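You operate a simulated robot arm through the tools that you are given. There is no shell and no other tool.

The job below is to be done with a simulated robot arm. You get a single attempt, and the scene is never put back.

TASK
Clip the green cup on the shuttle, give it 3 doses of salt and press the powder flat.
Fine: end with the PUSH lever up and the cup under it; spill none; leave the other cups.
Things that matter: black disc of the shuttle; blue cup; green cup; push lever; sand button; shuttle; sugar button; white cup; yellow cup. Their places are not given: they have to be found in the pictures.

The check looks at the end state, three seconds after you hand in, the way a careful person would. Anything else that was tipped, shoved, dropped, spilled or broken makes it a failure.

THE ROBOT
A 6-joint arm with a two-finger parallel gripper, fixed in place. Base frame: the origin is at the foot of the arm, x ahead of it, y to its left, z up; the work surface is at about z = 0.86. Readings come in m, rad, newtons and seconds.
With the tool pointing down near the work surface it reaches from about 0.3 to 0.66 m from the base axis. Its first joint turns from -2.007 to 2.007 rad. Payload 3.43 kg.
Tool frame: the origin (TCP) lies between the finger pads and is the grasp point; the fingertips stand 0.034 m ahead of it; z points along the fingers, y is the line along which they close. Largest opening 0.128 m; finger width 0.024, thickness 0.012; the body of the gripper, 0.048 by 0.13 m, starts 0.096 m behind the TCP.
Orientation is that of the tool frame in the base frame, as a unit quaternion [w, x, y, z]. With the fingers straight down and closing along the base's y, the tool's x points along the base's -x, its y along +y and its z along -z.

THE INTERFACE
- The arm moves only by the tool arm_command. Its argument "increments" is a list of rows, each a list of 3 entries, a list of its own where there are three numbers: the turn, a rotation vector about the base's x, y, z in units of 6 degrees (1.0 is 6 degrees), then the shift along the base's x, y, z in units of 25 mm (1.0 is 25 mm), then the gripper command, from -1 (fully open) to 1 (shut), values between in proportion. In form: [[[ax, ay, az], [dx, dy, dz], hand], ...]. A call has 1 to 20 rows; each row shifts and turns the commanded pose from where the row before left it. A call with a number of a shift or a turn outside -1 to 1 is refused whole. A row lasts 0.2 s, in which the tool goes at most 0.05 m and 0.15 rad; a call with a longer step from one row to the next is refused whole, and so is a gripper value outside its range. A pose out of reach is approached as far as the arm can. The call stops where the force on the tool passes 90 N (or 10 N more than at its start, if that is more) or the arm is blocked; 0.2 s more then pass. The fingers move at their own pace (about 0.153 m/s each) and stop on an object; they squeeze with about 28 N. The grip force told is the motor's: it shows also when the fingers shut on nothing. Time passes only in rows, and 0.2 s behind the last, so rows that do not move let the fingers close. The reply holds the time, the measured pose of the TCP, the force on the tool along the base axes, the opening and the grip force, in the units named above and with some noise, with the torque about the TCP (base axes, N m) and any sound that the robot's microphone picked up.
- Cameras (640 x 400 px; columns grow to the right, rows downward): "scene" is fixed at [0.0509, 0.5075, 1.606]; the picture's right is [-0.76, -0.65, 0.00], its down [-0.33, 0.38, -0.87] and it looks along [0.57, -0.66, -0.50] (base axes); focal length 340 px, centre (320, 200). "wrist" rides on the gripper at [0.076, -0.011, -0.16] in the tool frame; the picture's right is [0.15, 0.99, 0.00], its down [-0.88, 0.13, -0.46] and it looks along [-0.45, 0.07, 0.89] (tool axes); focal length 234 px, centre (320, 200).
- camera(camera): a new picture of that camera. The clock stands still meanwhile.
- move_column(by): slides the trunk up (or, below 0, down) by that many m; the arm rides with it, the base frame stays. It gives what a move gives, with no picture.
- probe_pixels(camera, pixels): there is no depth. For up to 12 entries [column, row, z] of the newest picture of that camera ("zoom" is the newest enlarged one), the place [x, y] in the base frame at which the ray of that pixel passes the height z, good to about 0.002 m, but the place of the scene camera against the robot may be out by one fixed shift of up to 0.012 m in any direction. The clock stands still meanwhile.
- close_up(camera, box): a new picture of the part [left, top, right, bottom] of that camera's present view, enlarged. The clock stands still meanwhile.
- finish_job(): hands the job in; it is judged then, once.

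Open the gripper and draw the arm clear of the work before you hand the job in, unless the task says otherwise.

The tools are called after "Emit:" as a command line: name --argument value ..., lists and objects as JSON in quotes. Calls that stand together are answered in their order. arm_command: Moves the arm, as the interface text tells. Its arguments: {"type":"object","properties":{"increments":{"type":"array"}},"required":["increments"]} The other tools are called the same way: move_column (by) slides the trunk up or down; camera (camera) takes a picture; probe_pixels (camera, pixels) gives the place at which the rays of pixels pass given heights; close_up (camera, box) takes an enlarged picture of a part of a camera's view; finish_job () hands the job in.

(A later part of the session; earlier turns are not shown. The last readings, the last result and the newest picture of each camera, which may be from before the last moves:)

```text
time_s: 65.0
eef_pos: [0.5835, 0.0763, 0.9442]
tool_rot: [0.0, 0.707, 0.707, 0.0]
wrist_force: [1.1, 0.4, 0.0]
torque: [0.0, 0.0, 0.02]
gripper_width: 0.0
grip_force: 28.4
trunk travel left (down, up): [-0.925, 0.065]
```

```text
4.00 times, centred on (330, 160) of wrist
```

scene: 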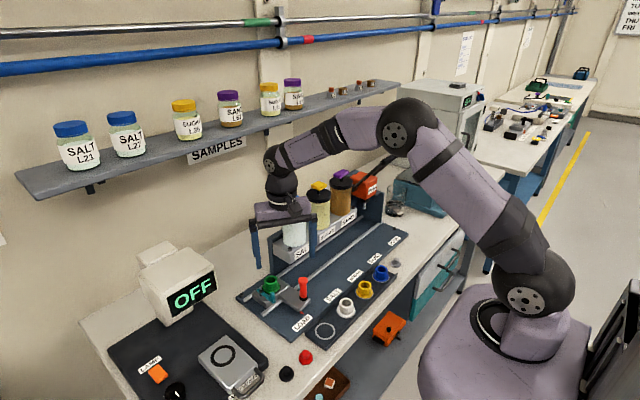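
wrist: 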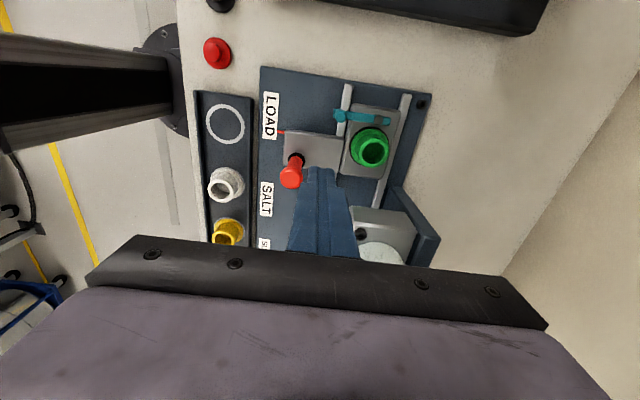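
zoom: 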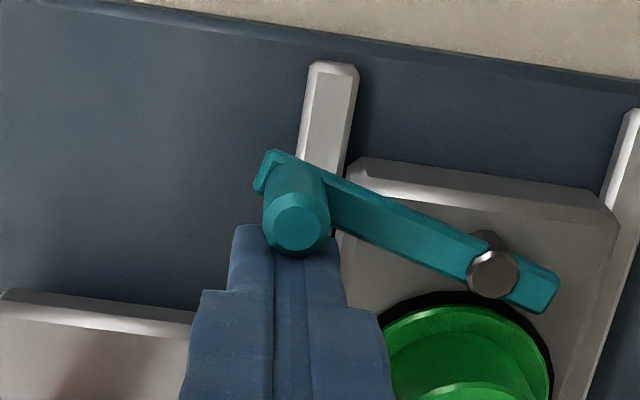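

The clip turns easily this way and its tail moves toward the flange. I keep pushing, following the arc (+y with some +x), slightly higher.

Emit:
arm_command --increments '[[[0, 0, 0], [0.05, 0.25, 0.12], 1], [[0, 0, 0], [0.1, 0.25, 0], 1], [[0, 0, 0], [0.12, 0.25, 0], 1], [[0, 0, 0], [0.13, 0.25, 0], 1], [[0, 0, 0], [0, 0, 0], 1]]'

Emit:
close_up --camera "scene" --box '[225, 245, 325, 320]'

Emit:
close_up --camera "wrist" --box '[250, 110, 410, 210]'

```text
time_s: 66.2
eef_pos: [0.5926, 0.1007, 0.9486]
tool_rot: [0.0, 0.708, 0.707, 0.0]
wrist_force: [0.4, -1.3, -0.5]
torque: [0.0, -0.01, 0.0]
gripper_width: 0.0
grip_force: 28.2
trunk travel left (down, up): [-0.925, 0.065]
```

```text
5.33 times, centred on (275, 282) of scene
```

zoom: 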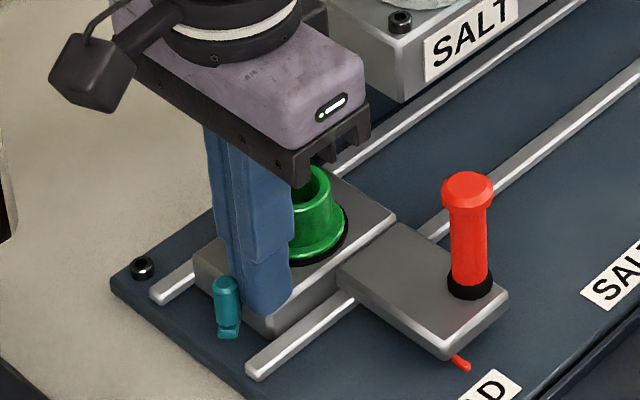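

```text
4.00 times, centred on (330, 160) of wrist
```

zoom: 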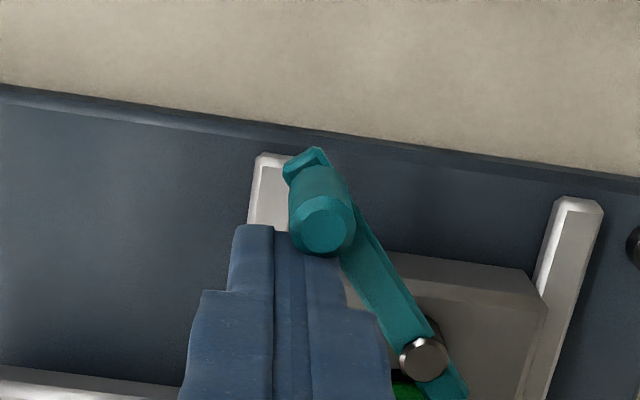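

About 55° turned. I step round to the peg's -x side and push toward +x for the rest of the swing.

Emit:
arm_command --increments '[[[0, 0, 0], [-0.1, -0.2, 0], 1], [[0, 0, 0], [-0.4, 0, 0], 1], [[0, 0, 0], [0, 0.5, 0], 1], [[0, 0, 0], [0, 0.55, 0], 1], [[0, 0, 0], [0.2, 0, 0], 1], [[0, 0, 0], [0.2, 0, 0], 1], [[0, 0, 0], [0.2, 0, 0], 1], [[0, 0, 0], [0.2, 0, 0], 1], [[0, 0, 0], [0, 0, 0], 1]]'

Emit:
close_up --camera "scene" --box '[225, 245, 325, 320]'

Emit:
close_up --camera "wrist" --box '[250, 110, 410, 210]'

```text
time_s: 68.2
eef_pos: [0.6009, 0.1211, 0.9484]
tool_rot: [0.0, 0.707, 0.707, -0.001]
wrist_force: [1.5, 0.9, -0.9]
torque: [0.0, -0.02, 0.0]
gripper_width: 0.0001
grip_force: 27.7
trunk travel left (down, up): [-0.925, 0.065]
```

```text
5.33 times, centred on (275, 282) of scene
```

zoom: 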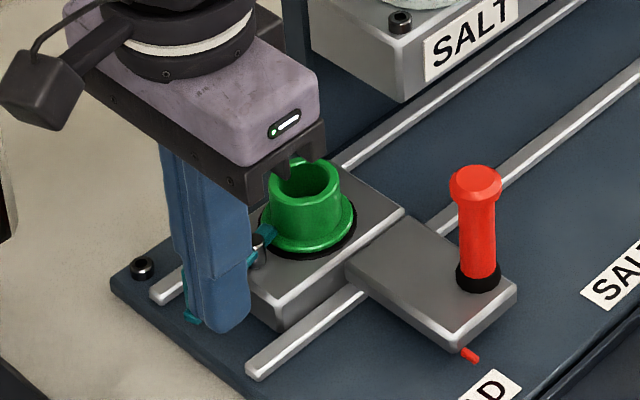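

```text
4.00 times, centred on (330, 160) of wrist
```

zoom: 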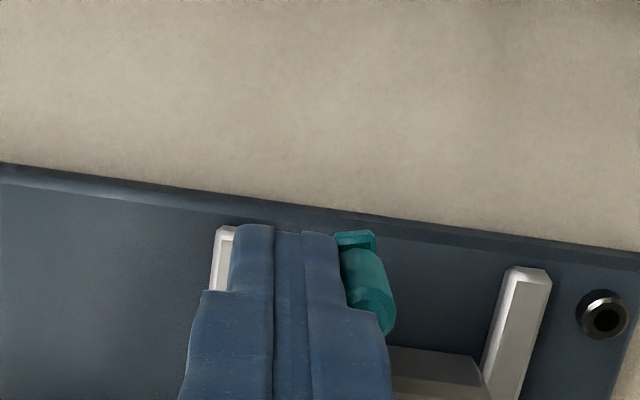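

The tail (270,235) already comes over the flange. I push +x a little more, watching the force.

Emit:
arm_command --increments '[[[0, 0, 0], [0.2, 0, 0], 1], [[0, 0, 0], [0.2, 0, 0], 1], [[0, 0, 0], [0.1, 0, 0], 1], [[0, 0, 0], [0, 0, 0], 1]]'

Emit:
close_up --camera "scene" --box '[225, 245, 325, 320]'

Emit:
close_up --camera "wrist" --box '[250, 110, 410, 210]'

```text
time_s: 69.2
eef_pos: [0.6137, 0.1224, 0.9477]
tool_rot: [0.0, 0.707, 0.707, 0.0]
wrist_force: [-4.0, 0.2, 2.3]
torque: [-0.02, 0.02, 0.0]
gripper_width: 0.0
grip_force: 27.8
trunk travel left (down, up): [-0.925, 0.065]
```

```text
5.33 times, centred on (275, 282) of scene
```

zoom: 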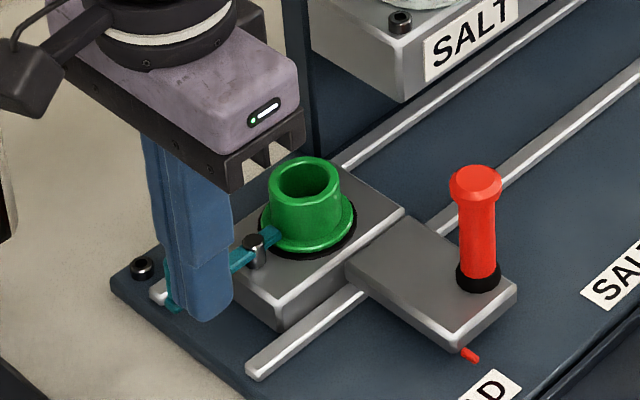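

```text
4.00 times, centred on (330, 160) of wrist
```

zoom: 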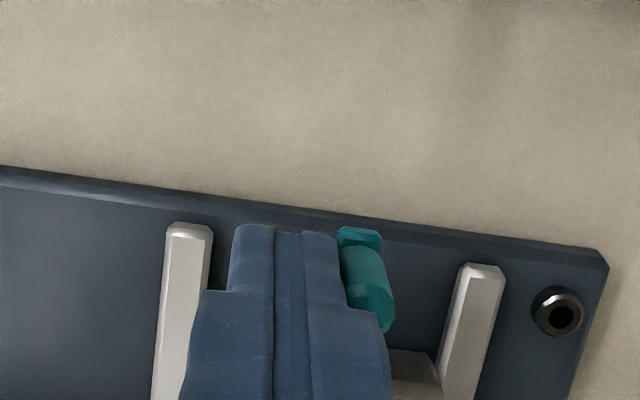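

The force rises (-4 N), so the swing is near its end. One more small push checks the stop, then I back off.

Emit:
arm_command --increments '[[[0, 0, 0], [0.12, 0, 0], 1], [[0, 0, 0], [0, 0, 0], 1]]'

```text
time_s: 69.8
eef_pos: [0.6129, 0.1221, 0.9486]
tool_rot: [0.0, 0.707, 0.707, -0.002]
wrist_force: [-11.6, -1.1, 1.0]
torque: [0.01, 0.23, 0.05]
gripper_width: 0.0
grip_force: 28.0
trunk travel left (down, up): [-0.925, 0.065]
```

At the stop (-11.6 N). I back off toward -x, rise, and look at the clip.

Emit:
arm_command --increments '[[[0, 0, 0], [-0.5, 0, 0], 1], [[0, 0, 0], [-0.6, 0, 0.3], 1], [[0, 0, 0], [0, 0, 1], 1], [[0, 0, 0], [0, 0, 1], 1], [[0, 0, 0], [0, -0.6, 1], 1], [[0, 0, 0], [0, -0.9, 0.6], 1], [[0, 0, 0], [0, -0.9, 0], 1], [[0, 0, 0], [0, 0, 0], 1]]'

Emit:
close_up --camera "scene" --box '[225, 245, 325, 320]'

Emit:
camera --camera "wrist"

Emit:
close_up --camera "wrist" --box '[270, 70, 430, 170]'

```text
time_s: 71.6
eef_pos: [0.5922, 0.0619, 1.0452]
tool_rot: [0.0, 0.707, 0.707, 0.0]
wrist_force: [-0.3, 0.3, -1.3]
torque: [-0.02, 0.01, -0.02]
gripper_width: 0.0
grip_force: 28.0
trunk travel left (down, up): [-0.925, 0.065]
```

```text
5.33 times, centred on (275, 282) of scene
```

zoom: 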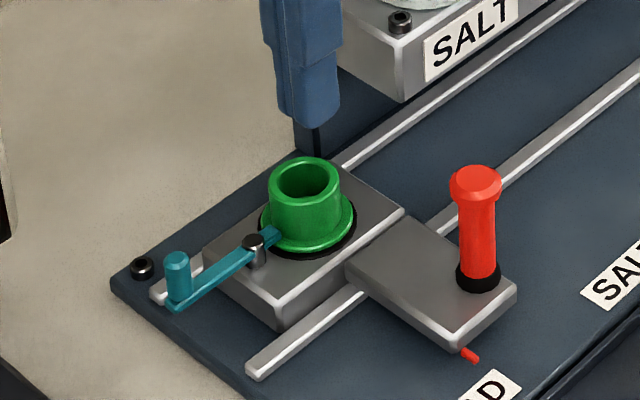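

```text
taken
```

wrist: 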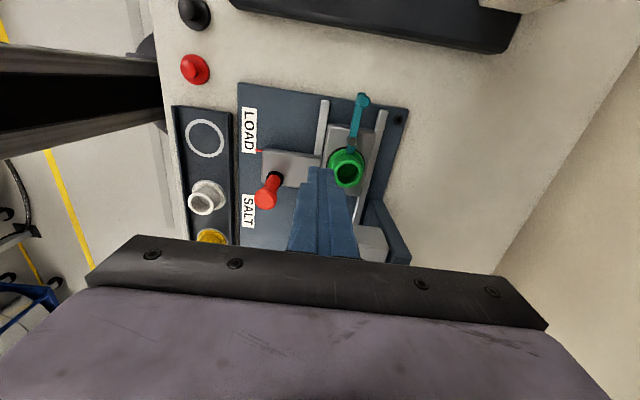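

```text
4.00 times, centred on (350, 120) of wrist
```

zoom: 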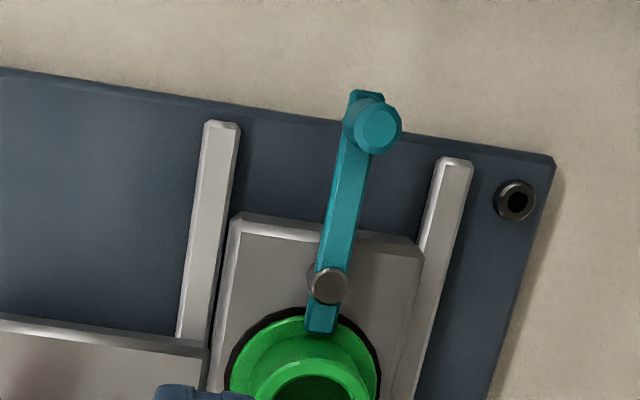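

The tail of the clip now lies over the flange: the cup is clipped. Next I turn the hand back to the standard orientation and rise to measure the labels, handle and dispensers.

Emit:
arm_command --increments '[[[0, 0, 0], [0, 0, 1], 1], [[0, 0, 1], [-0.5, 0, 0.5], 1], [[0, 0, 1], [-0.5, 0, 0.5], 1], [[0, 0, 1], [-0.5, 0, 0.5], 1], [[0, 0, 1], [-0.5, -0.2, 0.5], 1], [[0, 0, 1], [-0.5, -0.3, 0.5], 1], [[0, 0, 1], [-0.5, -0.3, 0.5], 1], [[0, 0, 1], [-0.5, -0.3, 0.5], 0.5], [[0, 0, 1], [-0.5, -0.3, 0.5], 0], [[0, 0, 1], [0, -0.5, 0.3], 0], [[0, 0, 1], [0, -0.5, 0], 0], [[0, 0, 1], [0, -0.5, 0], 0], [[0, 0, 1], [0, -0.5, 0], 0], [[0, 0, 1], [0, -0.5, 0], 0], [[0, 0, 1], [0, 0, 0], 0], [[0, 0, 1], [0, 0, 0], 0], [[0, 0, 0], [0, 0, 0], 0]]'

Emit:
camera --camera "wrist"

Emit:
camera --camera "scene"

```text
time_s: 75.2
eef_pos: [0.4907, -0.0356, 1.1793]
tool_rot: [0.0, -0.001, 1.0, 0.0]
wrist_force: [-0.9, 0.0, 0.2]
torque: [-0.01, 0.01, -0.01]
gripper_width: 0.0638
grip_force: 0.1
trunk travel left (down, up): [-0.925, 0.065]
```

```text
taken
```

wrist: 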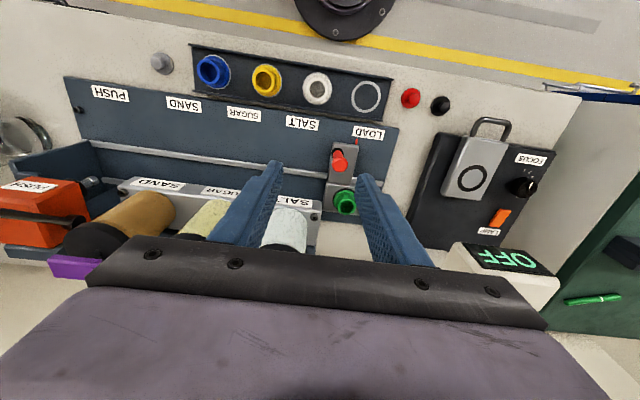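

```text
taken
```

scene: 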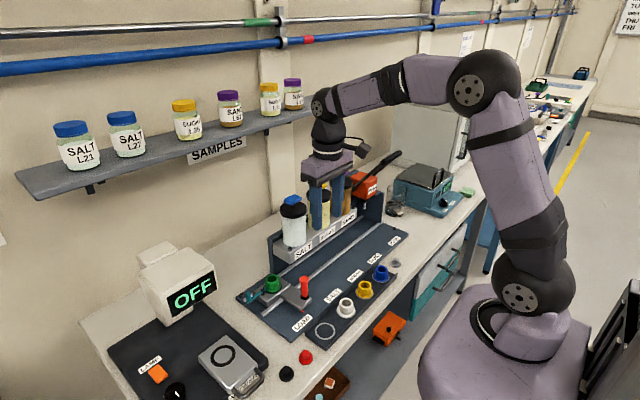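

I enlarge the label row in this wrist view.

Emit:
close_up --camera "wrist" --box '[220, 90, 410, 220]'

```text
3.08 times, centred on (315, 155) of wrist
```

zoom: 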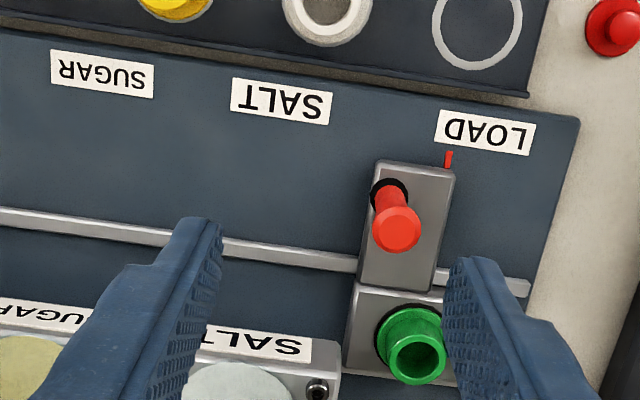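

Emit:
probe_pixels --camera "zoom" --pixels '[[487, 132, 0.868], [281, 101, 0.868], [102, 73, 0.868], [448, 158, 0.89], [388, 192, 0.9], [397, 230, 0.957], [412, 333, 0.91], [485, 30, 0.867], [330, 15, 0.867], [437, 130, 0.868], [230, 95, 0.868], [331, 108, 0.868]]'

Emit:
probe_pixels --camera "wrist" --pixels '[[110, 93, 0.868], [184, 104, 0.868], [244, 113, 0.868], [303, 123, 0.868], [370, 132, 0.868], [303, 202, 1.0], [157, 185, 1.0]]'

```text
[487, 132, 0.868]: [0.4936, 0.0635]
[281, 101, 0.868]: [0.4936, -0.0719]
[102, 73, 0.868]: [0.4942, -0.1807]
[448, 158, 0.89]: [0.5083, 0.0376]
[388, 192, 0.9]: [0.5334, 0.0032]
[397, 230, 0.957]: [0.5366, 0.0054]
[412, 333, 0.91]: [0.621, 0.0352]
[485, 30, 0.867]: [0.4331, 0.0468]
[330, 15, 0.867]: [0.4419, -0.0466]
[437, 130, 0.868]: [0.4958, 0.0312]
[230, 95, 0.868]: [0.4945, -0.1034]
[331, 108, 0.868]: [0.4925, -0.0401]
```

```text
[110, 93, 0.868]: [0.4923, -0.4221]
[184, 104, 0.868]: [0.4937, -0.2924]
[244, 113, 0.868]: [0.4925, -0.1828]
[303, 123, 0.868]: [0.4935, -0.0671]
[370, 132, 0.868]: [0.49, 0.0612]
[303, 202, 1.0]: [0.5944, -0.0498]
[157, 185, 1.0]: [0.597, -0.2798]
```

The SALT label is at y≈-0.070, PUSH at -0.422; the cup is now at y≈0.04 and the handle at (0.5365, 0.004). I go above the handle.

Emit:
arm_command --increments '[[[0, 0, 0], [0.3, 0.3, -0.6], 0], [[0, 0, 0], [0.4, 0.4, -0.8], 0], [[0, 0, 0], [0.4, 0.3, -0.8], 0], [[0, 0, 0], [0.4, 0.3, -0.8], 0], [[0, 0, 0], [0.3, 0.3, -0.8], 0], [[0, 0, 0], [0, 0, -0.8], 0], [[0, 0, 0], [0, 0, -0.8], 0], [[0, 0, 0], [0, 0, -0.8], 0], [[0, 0, 0], [0, 0, 0], 0]]'

Emit:
close_up --camera "wrist" --box '[220, 110, 420, 235]'

Emit:
close_up --camera "scene" --box '[225, 225, 345, 320]'

```text
time_s: 77.2
eef_pos: [0.5329, 0.0036, 1.0229]
tool_rot: [0.001, 0.0, 1.0, 0.0]
wrist_force: [-0.6, -0.6, -0.1]
torque: [0.0, 0.01, -0.03]
gripper_width: 0.0641
grip_force: 0.0
trunk travel left (down, up): [-0.925, 0.065]
```

```text
3.20 times, centred on (320, 172) of wrist
```

zoom: 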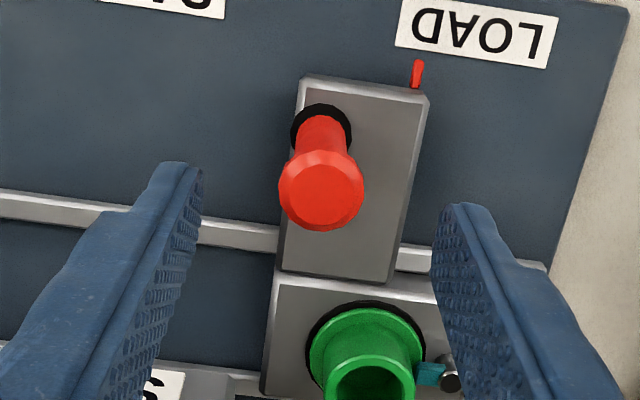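

```text
4.21 times, centred on (285, 272) of scene
```

zoom: 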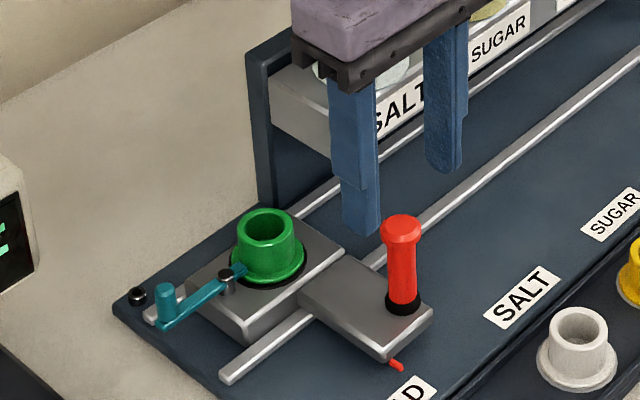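

I check the head (321,190) position.

Emit:
probe_pixels --camera "zoom" --pixels '[[321, 190, 0.957], [321, 128, 0.9], [417, 75, 0.89], [475, 33, 0.868], [365, 325, 0.91]]'

```text
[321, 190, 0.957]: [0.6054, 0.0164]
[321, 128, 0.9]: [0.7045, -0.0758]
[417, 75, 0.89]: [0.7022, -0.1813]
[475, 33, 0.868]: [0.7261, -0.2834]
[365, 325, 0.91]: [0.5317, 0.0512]
```

That used the scene zoom; I repeat with wrist pixels.

Emit:
camera --camera "wrist"

Emit:
probe_pixels --camera "wrist" --pixels '[[320.3, 168.9, 0.957], [320.3, 149.5, 0.9], [350.3, 133, 0.89], [368.4, 119.8, 0.868], [334, 211, 0.91]]'

```text
taken
```

wrist: 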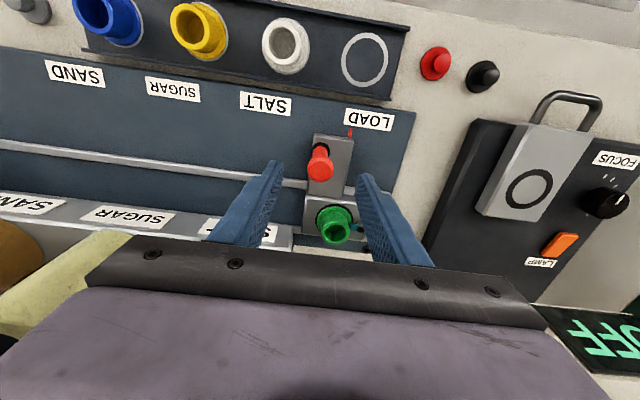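

```text
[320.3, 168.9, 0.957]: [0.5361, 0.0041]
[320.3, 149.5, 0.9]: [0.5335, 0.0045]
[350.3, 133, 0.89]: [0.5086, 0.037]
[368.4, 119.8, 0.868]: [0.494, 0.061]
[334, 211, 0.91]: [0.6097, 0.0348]
```

Handle at (0.5355, 0.0043). I descend around it and close.

Emit:
arm_command --increments '[[[0, 0, 0], [0.1, 0, -0.8], 0], [[0, 0, 0], [0, 0, -0.8], 0], [[0, 0, 0], [0, 0, -0.8], 0], [[0, 0, 0], [0, 0, -0.6], 0], [[0, 0, 0], [0, 0, 0], 0.4], [[0, 0, 0], [0, 0, 0], 1], [[0, 0, 0], [0, 0, 0], 1], [[0, 0, 0], [0, 0, 0], 1]]'

Emit:
close_up --camera "scene" --box '[225, 225, 345, 320]'

Emit:
close_up --camera "wrist" --box '[220, 80, 420, 235]'

```text
time_s: 79.0
eef_pos: [0.5371, 0.0031, 0.9493]
tool_rot: [0.001, 0.0, 1.0, 0.001]
wrist_force: [0.8, -0.2, -3.8]
torque: [-0.03, -0.84, 0.07]
gripper_width: 0.0265
grip_force: 44.8
trunk travel left (down, up): [-0.925, 0.065]
```

```text
4.21 times, centred on (285, 272) of scene
```

zoom: 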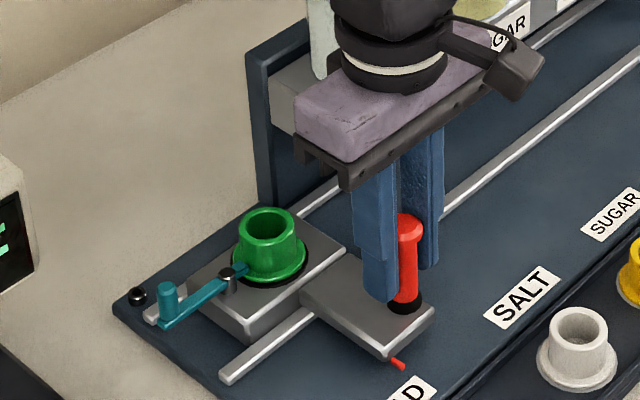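

```text
2.58 times, centred on (320, 158) of wrist
```

zoom: 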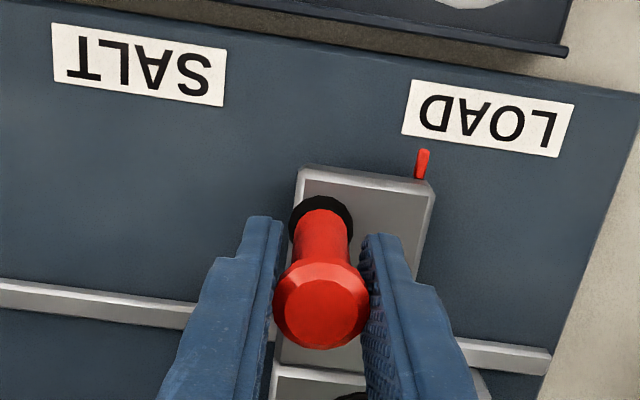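

I hold the handle (width 0.0265). I slide the shuttle about 0.10 m toward SALT and check the pointer.

Emit:
arm_command --increments '[[[0, 0, 0], [0, -0.2, 0], 1], [[0, 0, 0], [0, -0.4, 0], 1], [[0, 0, 0], [0, -0.4, 0], 1], [[0, 0, 0], [0, -0.4, 0], 1], [[0, 0, 0], [0, -0.4, 0], 1], [[0, 0, 0], [0, -0.4, 0], 1], [[0, 0, 0], [0, -0.4, 0], 1], [[0, 0, 0], [0, -0.4, 0], 1], [[0, 0, 0], [0, -0.4, 0], 1], [[0, 0, 0], [0, -0.4, 0], 1], [[0, 0, 0], [0, -0.2, 0], 1], [[0, 0, 0], [0, 0, 0], 1]]'

Emit:
close_up --camera "scene" --box '[245, 205, 365, 310]'

Emit:
camera --camera "wrist"

Emit:
close_up --camera "wrist" --box '[220, 80, 420, 235]'

```text
time_s: 81.6
eef_pos: [0.5387, -0.0961, 0.9493]
tool_rot: [0.002, 0.0, 1.0, 0.0]
wrist_force: [3.8, -1.9, 8.4]
torque: [-0.05, -1.21, 0.0]
gripper_width: 0.0266
grip_force: 44.8
trunk travel left (down, up): [-0.925, 0.065]
```

```text
3.81 times, centred on (305, 258) of scene
```

zoom: 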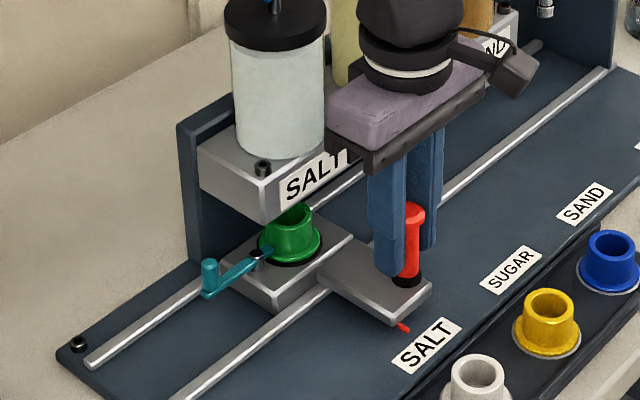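

```text
taken
```

wrist: 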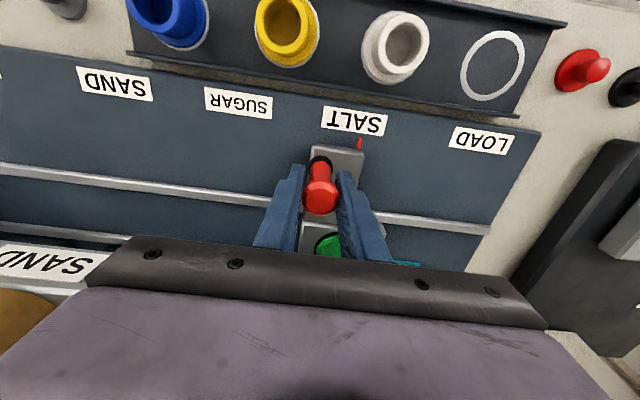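

```text
2.58 times, centred on (320, 158) of wrist
```

zoom: 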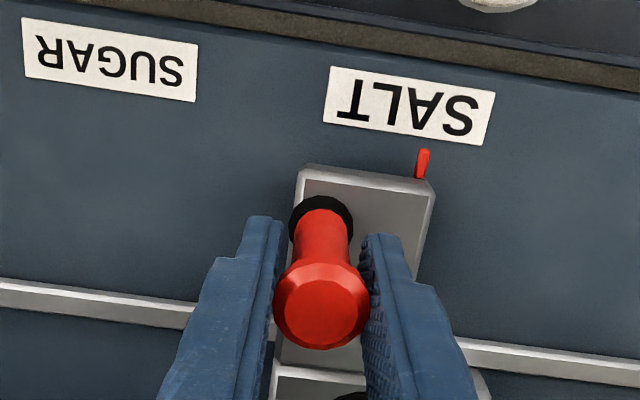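

I probe the pointer tip (423,155) against the SALT label (329–494, centre (409,105)).

Emit:
probe_pixels --camera "zoom" --pixels '[[423, 153, 0.885], [423, 153, 0.88], [409, 105, 0.868], [334, 95, 0.868], [488, 118, 0.868], [110, 60, 0.868]]'

```text
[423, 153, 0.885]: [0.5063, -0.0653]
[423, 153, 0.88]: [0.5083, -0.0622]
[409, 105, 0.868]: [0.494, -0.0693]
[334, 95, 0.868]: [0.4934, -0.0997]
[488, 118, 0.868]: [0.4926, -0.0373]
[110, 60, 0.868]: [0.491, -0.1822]
```

The pointer is about 6 mm short of the label's centre. I slide 6.5 mm further.

Emit:
arm_command --increments '[[[0, 0, 0], [0, -0.13, 0], 1], [[0, 0, 0], [0, -0.13, 0], 1], [[0, 0, 0], [0, 0, 0], 1]]'

Emit:
close_up --camera "scene" --box '[245, 205, 365, 310]'

Emit:
close_up --camera "wrist" --box '[220, 80, 420, 235]'

Emit:
probe_pixels --camera "zoom" --pixels '[[423, 153, 0.885], [423, 153, 0.88]]'

```text
time_s: 82.4
eef_pos: [0.5376, -0.1031, 0.9491]
tool_rot: [0.002, 0.001, 1.0, 0.0]
wrist_force: [9.3, -1.9, 14.1]
torque: [-0.02, 0.08, -0.01]
gripper_width: 0.0269
grip_force: 45.3
trunk travel left (down, up): [-0.925, 0.065]
```

```text
3.81 times, centred on (305, 258) of scene
```

zoom: 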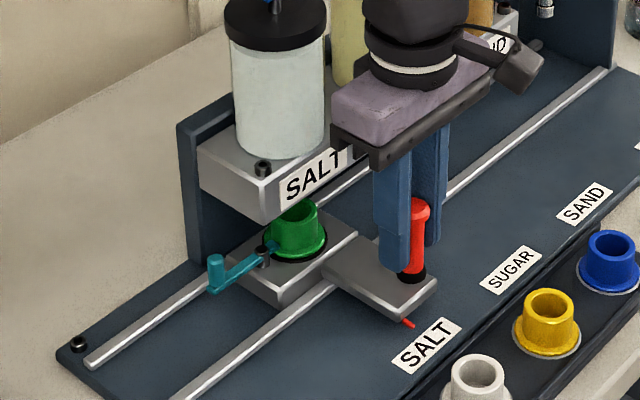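

```text
2.58 times, centred on (320, 158) of wrist
```

zoom: 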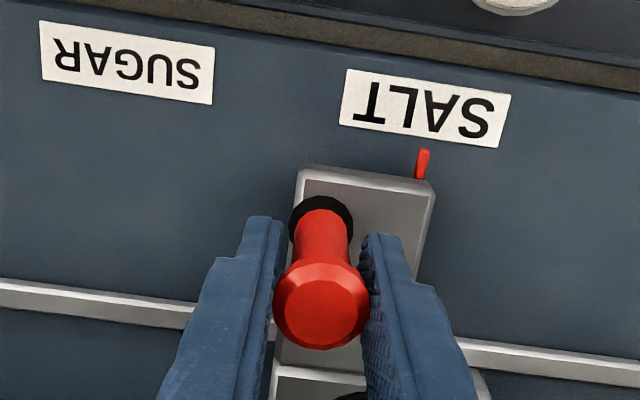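

```text
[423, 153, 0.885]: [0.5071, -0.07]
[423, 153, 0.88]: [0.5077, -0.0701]
```

The pointer (y -0.070) now matches the SALT label (-0.069). I release the handle, rise, and look at the salt button.

Emit:
arm_command --increments '[[[0, 0, 0], [0, 0, 0], 0.5], [[0, 0, 0], [0, 0, 0], 0.2], [[0, 0, 0], [0, 0, 0.5], 0], [[0, 0, 0], [0, 0, 1], 0], [[0, 0, 0], [0, 0, 1], 0], [[0, 0, 0], [0, 0, 1], 0], [[0, 0, 0], [-0.4, 0, 1], 0], [[0, 0, 0], [-0.6, 0, 1], 0], [[0, 0, 0], [-0.8, 0, 1], 0.5], [[0, 0, 0], [-0.8, 0, 1], 1], [[0, 0, 0], [-0.8, 0, 1], 1], [[0, 0, 0], [-0.8, 0, 1], 1], [[0, 0, 0], [-0.8, 0, 1], 1], [[0, 0, 0], [-0.8, 0, 1], 1], [[0, 0, 0], [0, 0, 1], 1], [[0, 0, 0], [0, 0, 0], 1]]'

Emit:
camera --camera "wrist"

Emit:
camera --camera "scene"

Emit:
close_up --camera "scene" --box '[250, 160, 420, 300]'

```text
time_s: 85.8
eef_pos: [0.391, -0.1025, 1.2629]
tool_rot: [0.0, 0.0, 1.0, -0.001]
wrist_force: [0.0, -0.8, 0.0]
torque: [0.03, -0.02, 0.0]
gripper_width: 0.0
grip_force: 28.0
trunk travel left (down, up): [-0.925, 0.065]
```

```text
taken
```

wrist: 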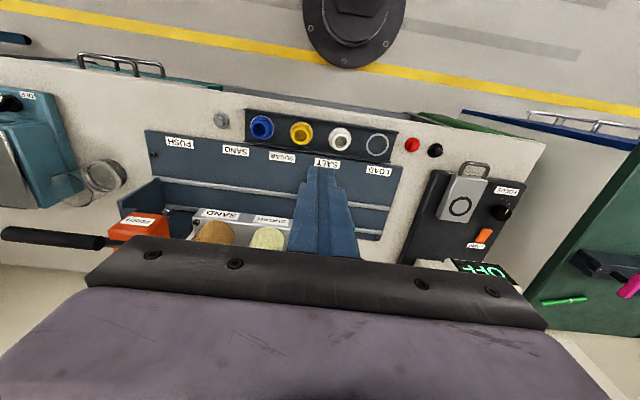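

```text
taken
```

scene: 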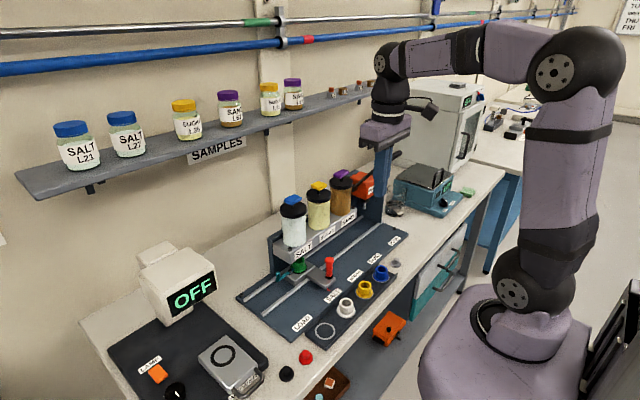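

```text
2.86 times, centred on (335, 230) of scene
```

zoom: 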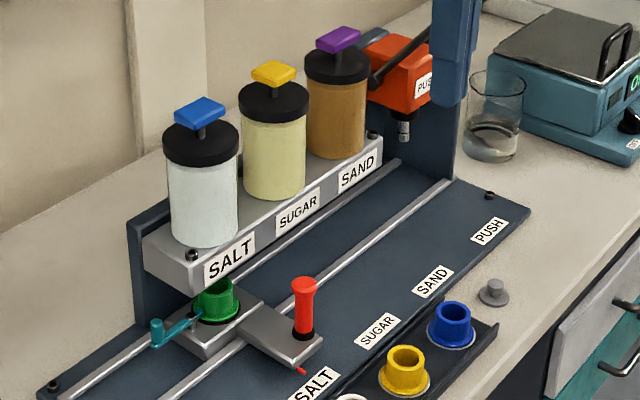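

I need the blue button's place from the wrist camera: I rise and shift so that it is not hidden by the hand.

Emit:
arm_command --increments '[[[0, 0, 0], [-0.2, 0.6, 1], 1], [[0, 0, 0], [-0.2, 0.7, 1], 1], [[0, 0, 0], [-0.2, 0.7, 1], 1], [[0, 0, 0], [-0.2, 0.7, 1], 1], [[0, 0, 0], [-0.2, 0.7, 1], 1], [[0, 0, 0], [-0.2, 0.7, 1], 1], [[0, 0, 0], [-0.2, 0.7, 1], 1], [[0, 0, 0], [0, 0, 0], 1]]'

Emit:
camera --camera "wrist"

Emit:
close_up --camera "wrist" --box '[150, 140, 350, 270]'

```text
time_s: 87.6
eef_pos: [0.3565, 0.0169, 1.4354]
tool_rot: [0.0, 0.0, 1.0, 0.001]
wrist_force: [0.1, 0.1, -0.1]
torque: [-0.03, -0.01, -0.04]
gripper_width: 0.0003
grip_force: 27.4
trunk travel left (down, up): [-0.925, 0.065]
```

```text
taken
```

wrist: 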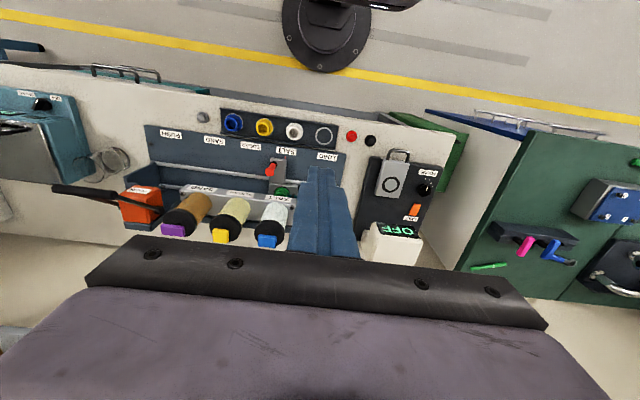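

```text
3.08 times, centred on (250, 205) of wrist
```

zoom: 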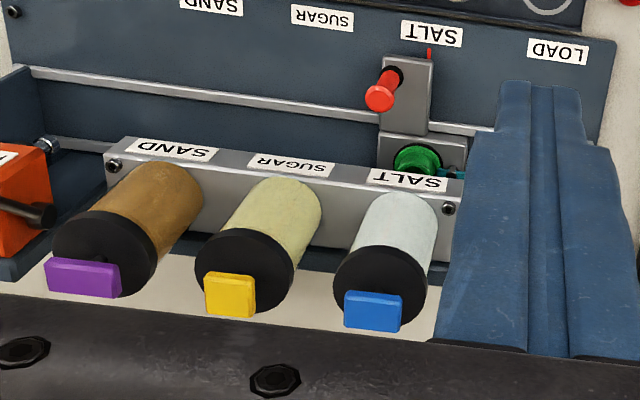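

I probe the blue button (373,311), its cap and the bottle base at several heights, plus the scene's view of the button.

Emit:
probe_pixels --camera "zoom" --pixels '[[373, 309, 1.1], [373, 309, 1.12], [373, 309, 1.14], [373, 309, 1.16], [380, 284, 1.1], [380, 284, 1.12], [231, 292, 1.14], [83, 277, 1.14], [417, 158, 0.93], [449, 208, 1.0], [110, 165, 1.0]]'

Emit:
probe_pixels --camera "scene" --pixels '[[293, 199.2, 1.1], [293, 199.2, 1.12], [293, 199.2, 1.14], [293, 199.2, 1.16], [293.4, 209.7, 1.1], [293.4, 209.7, 1.12], [319, 184, 1.14], [341.5, 174, 1.14], [364, 205.5, 0.97], [364, 205.5, 0.95]]'

```text
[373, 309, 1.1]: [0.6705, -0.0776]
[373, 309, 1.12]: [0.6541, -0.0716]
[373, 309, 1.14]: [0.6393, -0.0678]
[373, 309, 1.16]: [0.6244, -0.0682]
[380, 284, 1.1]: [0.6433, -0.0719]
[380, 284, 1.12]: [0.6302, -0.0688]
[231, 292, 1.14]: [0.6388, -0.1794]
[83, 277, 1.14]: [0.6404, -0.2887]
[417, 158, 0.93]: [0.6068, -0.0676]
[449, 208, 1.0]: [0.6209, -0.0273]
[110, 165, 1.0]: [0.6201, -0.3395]
```

```text
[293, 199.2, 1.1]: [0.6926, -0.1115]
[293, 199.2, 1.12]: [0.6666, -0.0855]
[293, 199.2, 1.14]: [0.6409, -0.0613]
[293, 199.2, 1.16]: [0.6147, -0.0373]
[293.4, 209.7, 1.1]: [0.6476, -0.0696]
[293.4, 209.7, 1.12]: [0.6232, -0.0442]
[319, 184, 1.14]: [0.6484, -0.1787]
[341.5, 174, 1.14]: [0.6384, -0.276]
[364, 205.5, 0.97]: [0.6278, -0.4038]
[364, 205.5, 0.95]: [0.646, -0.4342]
```

Both cameras agree: blue button at about (0.640, -0.069, 1.14). I move the closed fingers above it, to z≈1.25.

Emit:
arm_command --increments '[[[0, 0, 0], [0.81, -0.245, -0.53], 1], [[0, 0, 0], [0.81, -0.245, -0.53], 1], [[0, 0, 0], [0.81, -0.245, -0.53], 1], [[0, 0, 0], [0.81, -0.245, -0.53], 1], [[0, 0, 0], [0.81, -0.245, -0.53], 1], [[0, 0, 0], [0.81, -0.245, -0.53], 1], [[0, 0, 0], [0.81, -0.245, -0.53], 1], [[0, 0, 0], [0.81, -0.245, -0.53], 1], [[0, 0, 0], [0.81, -0.245, -0.53], 1], [[0, 0, 0], [0.81, -0.245, -0.53], 1], [[0, 0, 0], [0.81, -0.245, -0.53], 1], [[0, 0, 0], [0.81, -0.245, -0.53], 1], [[0, 0, 0], [0.81, -0.245, -0.53], 1], [[0, 0, 0], [0.81, -0.245, -0.53], 1], [[0, 0, 0], [0, 0, 0], 1], [[0, 0, 0], [0, 0, 0], 1]]'

Emit:
camera --camera "wrist"

Emit:
close_up --camera "scene" --box '[240, 120, 380, 300]'

```text
time_s: 91.0
eef_pos: [0.6078, -0.0614, 1.2417]
tool_rot: [-0.001, 0.0, 1.0, 0.0]
wrist_force: [-0.1, -0.1, 0.0]
torque: [0.01, 0.0, -0.05]
gripper_width: 0.0
grip_force: 28.0
out of reach, approached as far as the arm can: row 12, 13, 14
trunk travel left (down, up): [-0.925, 0.065]
```

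```text
taken
```

wrist: 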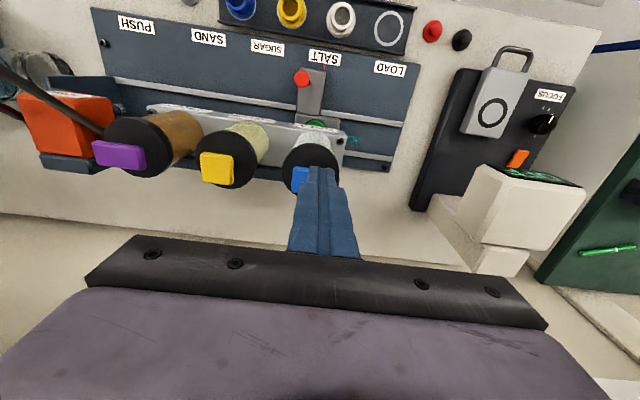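

```text
2.22 times, centred on (310, 210) of scene
```

zoom: 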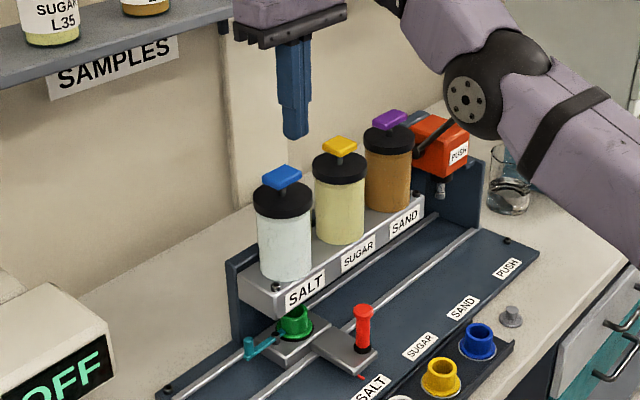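

The arm cannot reach there with the tool straight down. I tilt the tool about -24° around y (fingers leaning outward) to gain reach.

Emit:
arm_command --increments '[[[0, -1, 0], [-0.2, 0, 0], 1], [[0, -1, 0], [-0.2, 0, 0], 1], [[0, -1, 0], [-0.1, 0, 0], 1], [[0, -1, 0], [0, 0, 0], 1], [[0, 0, 0], [0, 0, 0], 1], [[0, 0, 0], [0, 0, 0], 1]]'

Emit:
camera --camera "wrist"

Emit:
close_up --camera "scene" --box '[240, 120, 380, 300]'

```text
time_s: 92.4
eef_pos: [0.6073, -0.062, 1.2426]
tool_rot: [0.0, -0.001, 1.0, 0.0]
wrist_force: [-0.1, 0.1, 0.5]
torque: [-0.05, -0.02, 0.01]
gripper_width: 0.0001
grip_force: 27.6
out of reach, approached as far as the arm can: row 1, 2, 3, 4
trunk travel left (down, up): [-0.925, 0.065]
```

```text
taken
```

wrist: 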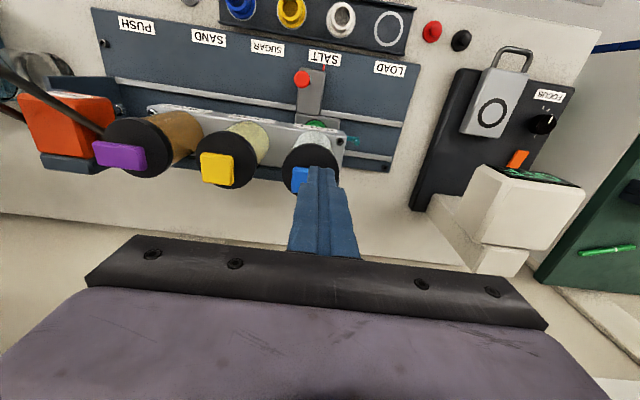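

```text
2.22 times, centred on (310, 210) of scene
```

zoom: 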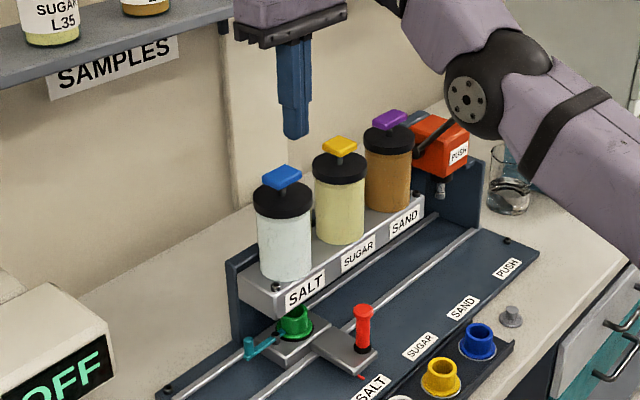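

The tilt was refused at this far place. I draw back 5 cm first and then tilt.

Emit:
arm_command --increments '[[[0, 0, 0], [-1, 0, 0], 1], [[0, 0, 0], [-1, 0, 0], 1], [[0, 0, 0], [-1, 0, 0], 1], [[0, 0, 0], [0, 0, 0], 1]]'

Emit:
arm_command --increments '[[[0, -1, 0], [0, 0, 0], 1], [[0, -1, 0], [0, 0, 0], 1], [[0, -1, 0], [0, 0, 0], 1], [[0, -1, 0], [0, 0, 0], 1], [[0, 0, 0], [0, 0, 0], 1]]'

```text
time_s: 93.4
eef_pos: [0.5947, -0.0661, 1.2578]
tool_rot: [-0.003, 0.0, 1.0, 0.001]
wrist_force: [0.7, -0.8, -0.6]
torque: [0.02, -0.01, 0.02]
gripper_width: 0.0001
grip_force: 28.1
out of reach, approached as far as the arm can: row 1, 2, 3
trunk travel left (down, up): [-0.925, 0.065]
```

```text
time_s: 94.6
eef_pos: [0.594, -0.0654, 1.2807]
tool_rot: [0.018, 0.001, 1.0, 0.001]
wrist_force: [0.6, 0.0, -0.2]
torque: [0.0, 0.03, -0.01]
gripper_width: 0.0
grip_force: 28.0
out of reach, approached as far as the arm can: row 1, 2, 3, 4
trunk travel left (down, up): [-0.925, 0.065]
```

The commanded tilt has gone out of what the wrist can do. I undo it (+48°) and see where the arm stands.

Emit:
arm_command --increments '[[[0, 1, 0], [0, 0, 0], 1], [[0, 1, 0], [0, 0, 0], 1], [[0, 1, 0], [0, 0, 0], 1], [[0, 1, 0], [0, 0, 0], 1], [[0, 0, 0], [0, 0, 0], 1]]'

```text
time_s: 95.8
eef_pos: [0.5245, -0.0586, 1.2416]
tool_rot: [-0.161, 0.001, 0.987, 0.001]
wrist_force: [-0.1, 0.0, 0.0]
torque: [0.01, 0.03, -0.02]
gripper_width: 0.0
grip_force: 28.2
out of reach, approached as far as the arm can: row 1, 2, 3, 4
trunk travel left (down, up): [-0.925, 0.065]
```

The arm now leans inward by 18.5° (refused rows were not kept). I turn back by -18.5° while drawing in to a comfortable distance.

Emit:
arm_command --increments '[[[0, 0, 0], [-1, 0, 0], 1], [[0, -1, 0], [-1, 0, 0], 1], [[0, -1, 0], [-0.5, 0, 0], 1], [[0, -1, 0], [0, 0, 0], 1], [[0, 0, 0], [0, 0, 0], 1]]'

```text
time_s: 97.0
eef_pos: [0.4623, -0.0582, 1.2393]
tool_rot: [-0.006, 0.001, 1.0, 0.002]
wrist_force: [-0.6, 1.1, -0.3]
torque: [0.0, 0.02, 0.01]
gripper_width: 0.0001
grip_force: 28.0
trunk travel left (down, up): [-0.925, 0.065]
```

Back to straight down at (0.462, -0.058, 1.239). Here I try the outward tilt of -24°.

Emit:
arm_command --increments '[[[0, -1, 0], [0, 0, 0], 1], [[0, -1, 0], [0, 0, 0], 1], [[0, -1, 0], [0, 0, 0], 1], [[0, -1, 0], [0, 0, 0], 1], [[0, 0, 0], [0, 0, 0], 1]]'

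```text
time_s: 98.2
eef_pos: [0.4627, -0.0582, 1.2407]
tool_rot: [0.204, 0.0, 0.979, 0.002]
wrist_force: [1.0, -0.5, 0.8]
torque: [0.0, 0.0, 0.0]
gripper_width: 0.0
grip_force: 27.9
trunk travel left (down, up): [-0.925, 0.065]
```

The tilt works here. I move out toward the button in small steps, with the tip heading for (0.64, -0.069, 1.17).

Emit:
arm_command --increments '[[[0, 0, 0], [0.72, -0.05, -0.1], 1], [[0, 0, 0], [0.72, -0.05, -0.1], 1], [[0, 0, 0], [0.72, -0.05, -0.1], 1], [[0, 0, 0], [0.72, -0.05, -0.1], 1], [[0, 0, 0], [0.72, -0.05, -0.1], 1], [[0, 0, 0], [0.72, -0.05, -0.1], 1], [[0, 0, 0], [0.72, -0.05, -0.1], 1], [[0, 0, 0], [0.72, -0.05, -0.1], 1], [[0, 0, 0], [0.7, -0.04, -0.1], 1], [[0, 0, 0], [0, 0, 0], 1]]'

Emit:
camera --camera "wrist"

Emit:
close_up --camera "scene" --box '[240, 120, 380, 300]'

```text
time_s: 100.4
eef_pos: [0.6227, -0.0709, 1.2168]
tool_rot: [0.202, 0.0, 0.979, 0.002]
wrist_force: [0.2, -0.7, 0.7]
torque: [-0.01, -0.01, 0.0]
gripper_width: 0.0
grip_force: 27.7
trunk travel left (down, up): [-0.925, 0.065]
```

```text
taken
```

wrist: 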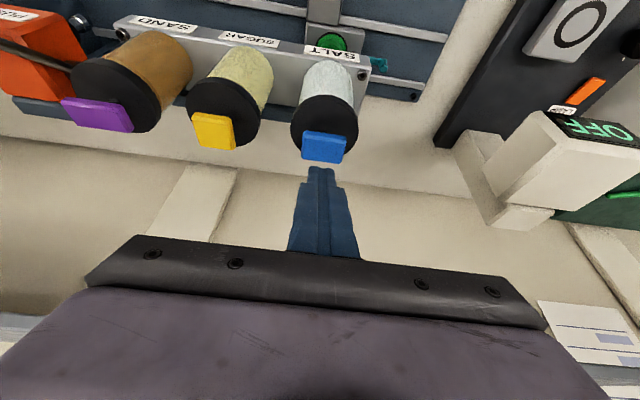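

```text
2.22 times, centred on (310, 210) of scene
```

zoom: 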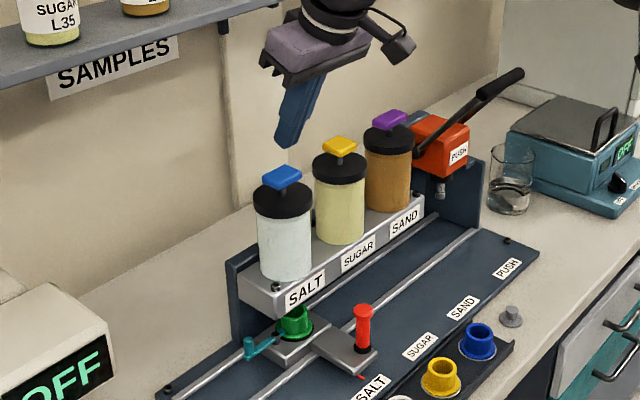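

I probe the blue button (325,147) in this view to fine-tune.

Emit:
probe_pixels --camera "wrist" --pixels '[[325, 147, 1.143], [325, 147, 1.13], [303, 147, 1.143], [347, 147, 1.143], [325, 132, 1.143], [325, 162, 1.143], [214, 131, 1.143]]'

```text
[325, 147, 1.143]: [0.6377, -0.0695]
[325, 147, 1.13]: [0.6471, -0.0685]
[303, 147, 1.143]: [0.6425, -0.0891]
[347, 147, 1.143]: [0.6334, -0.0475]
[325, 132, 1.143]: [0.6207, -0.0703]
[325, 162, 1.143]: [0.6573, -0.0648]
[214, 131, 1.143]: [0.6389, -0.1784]
```

The lower finger edge is at about (0.625, -0.071, 1.181). I shift +12 mm in x and descend 35 mm to just above the button.

Emit:
arm_command --increments '[[[0, 0, 0], [0.5, 0.04, 0], 1], [[0, 0, 0], [0, 0, -0.5], 1], [[0, 0, 0], [0, 0, -0.4], 1], [[0, 0, 0], [0, 0, -0.3], 1], [[0, 0, 0], [0, 0, 0], 1]]'

Emit:
camera --camera "wrist"

Emit:
close_up --camera "scene" --box '[260, 150, 340, 230]'

```text
time_s: 101.6
eef_pos: [0.6376, -0.0677, 1.1877]
tool_rot: [0.203, 0.0, 0.979, 0.002]
wrist_force: [0.0, -0.1, 0.3]
torque: [0.03, -0.03, -0.04]
gripper_width: 0.0
grip_force: 27.9
trunk travel left (down, up): [-0.925, 0.065]
```

```text
taken
```

wrist: 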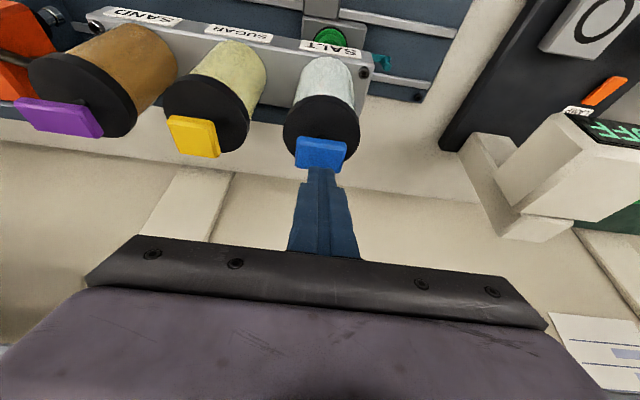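

```text
5.00 times, centred on (300, 190) of scene
```

zoom: 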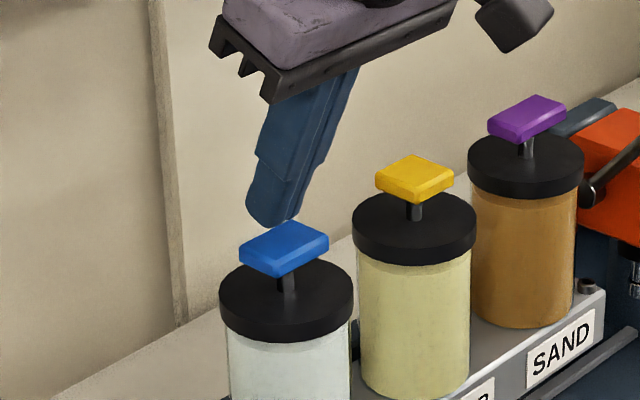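

The tip is about 1 cm above the button and slightly to its +x side. I shift -6 mm in x and press down in steps.

Emit:
arm_command --increments '[[[0, 0, 0], [-0.24, -0.04, 0], 1], [[0, 0, 0], [0, 0, -0.2], 1], [[0, 0, 0], [0, 0, -0.2], 1], [[0, 0, 0], [0, 0, -0.1], 1], [[0, 0, 0], [0, 0, 0], 1]]'

Emit:
close_up --camera "scene" --box '[260, 150, 340, 230]'

```text
time_s: 102.8
eef_pos: [0.629, -0.0709, 1.1764]
tool_rot: [0.203, 0.001, 0.979, 0.002]
wrist_force: [0.8, 0.0, 1.9]
torque: [0.01, -0.06, 0.03]
gripper_width: 0.0
grip_force: 28.5
trunk travel left (down, up): [-0.925, 0.065]
```

```text
5.00 times, centred on (300, 190) of scene
```

zoom: 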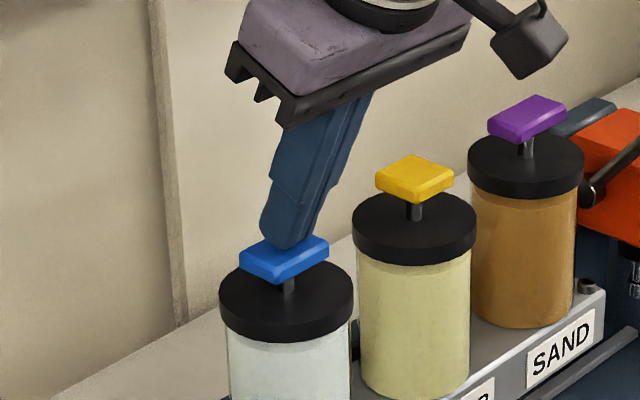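

The finger touches the middle of the button at TCP z 1.176 (1.9 N). I press down further and watch force and sound.

Emit:
arm_command --increments '[[[0, 0, 0], [0, 0, -0.15], 1], [[0, 0, 0], [0, 0, -0.15], 1], [[0, 0, 0], [0, 0, 0], 1]]'

Emit:
close_up --camera "scene" --box '[250, 170, 350, 290]'

```text
time_s: 103.6
eef_pos: [0.6299, -0.069, 1.1689]
tool_rot: [0.203, 0.001, 0.979, 0.001]
wrist_force: [-0.2, -2.4, 4.6]
torque: [-0.07, -0.03, -0.03]
gripper_width: 0.0
grip_force: 28.0
trunk travel left (down, up): [-0.925, 0.065]
```

```text
3.33 times, centred on (300, 230) of scene
```

zoom: 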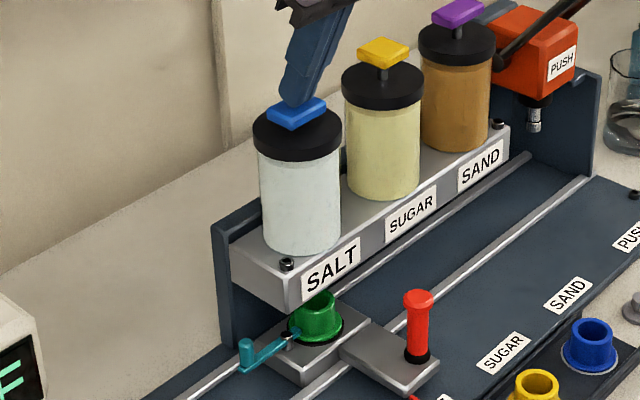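

The button goes down with a light spring force; no sound yet. I press further.

Emit:
arm_command --increments '[[[0, 0, 0], [0, 0, -0.15], 1], [[0, 0, 0], [0, 0, 0], 1]]'

```text
time_s: 104.2
eef_pos: [0.631, -0.0697, 1.1658]
tool_rot: [0.205, 0.001, 0.979, 0.002]
wrist_force: [0.7, -1.8, 5.1]
torque: [-0.07, -0.08, 0.0]
gripper_width: 0.0001
grip_force: 27.5
trunk travel left (down, up): [-0.925, 0.065]
heard: click
```

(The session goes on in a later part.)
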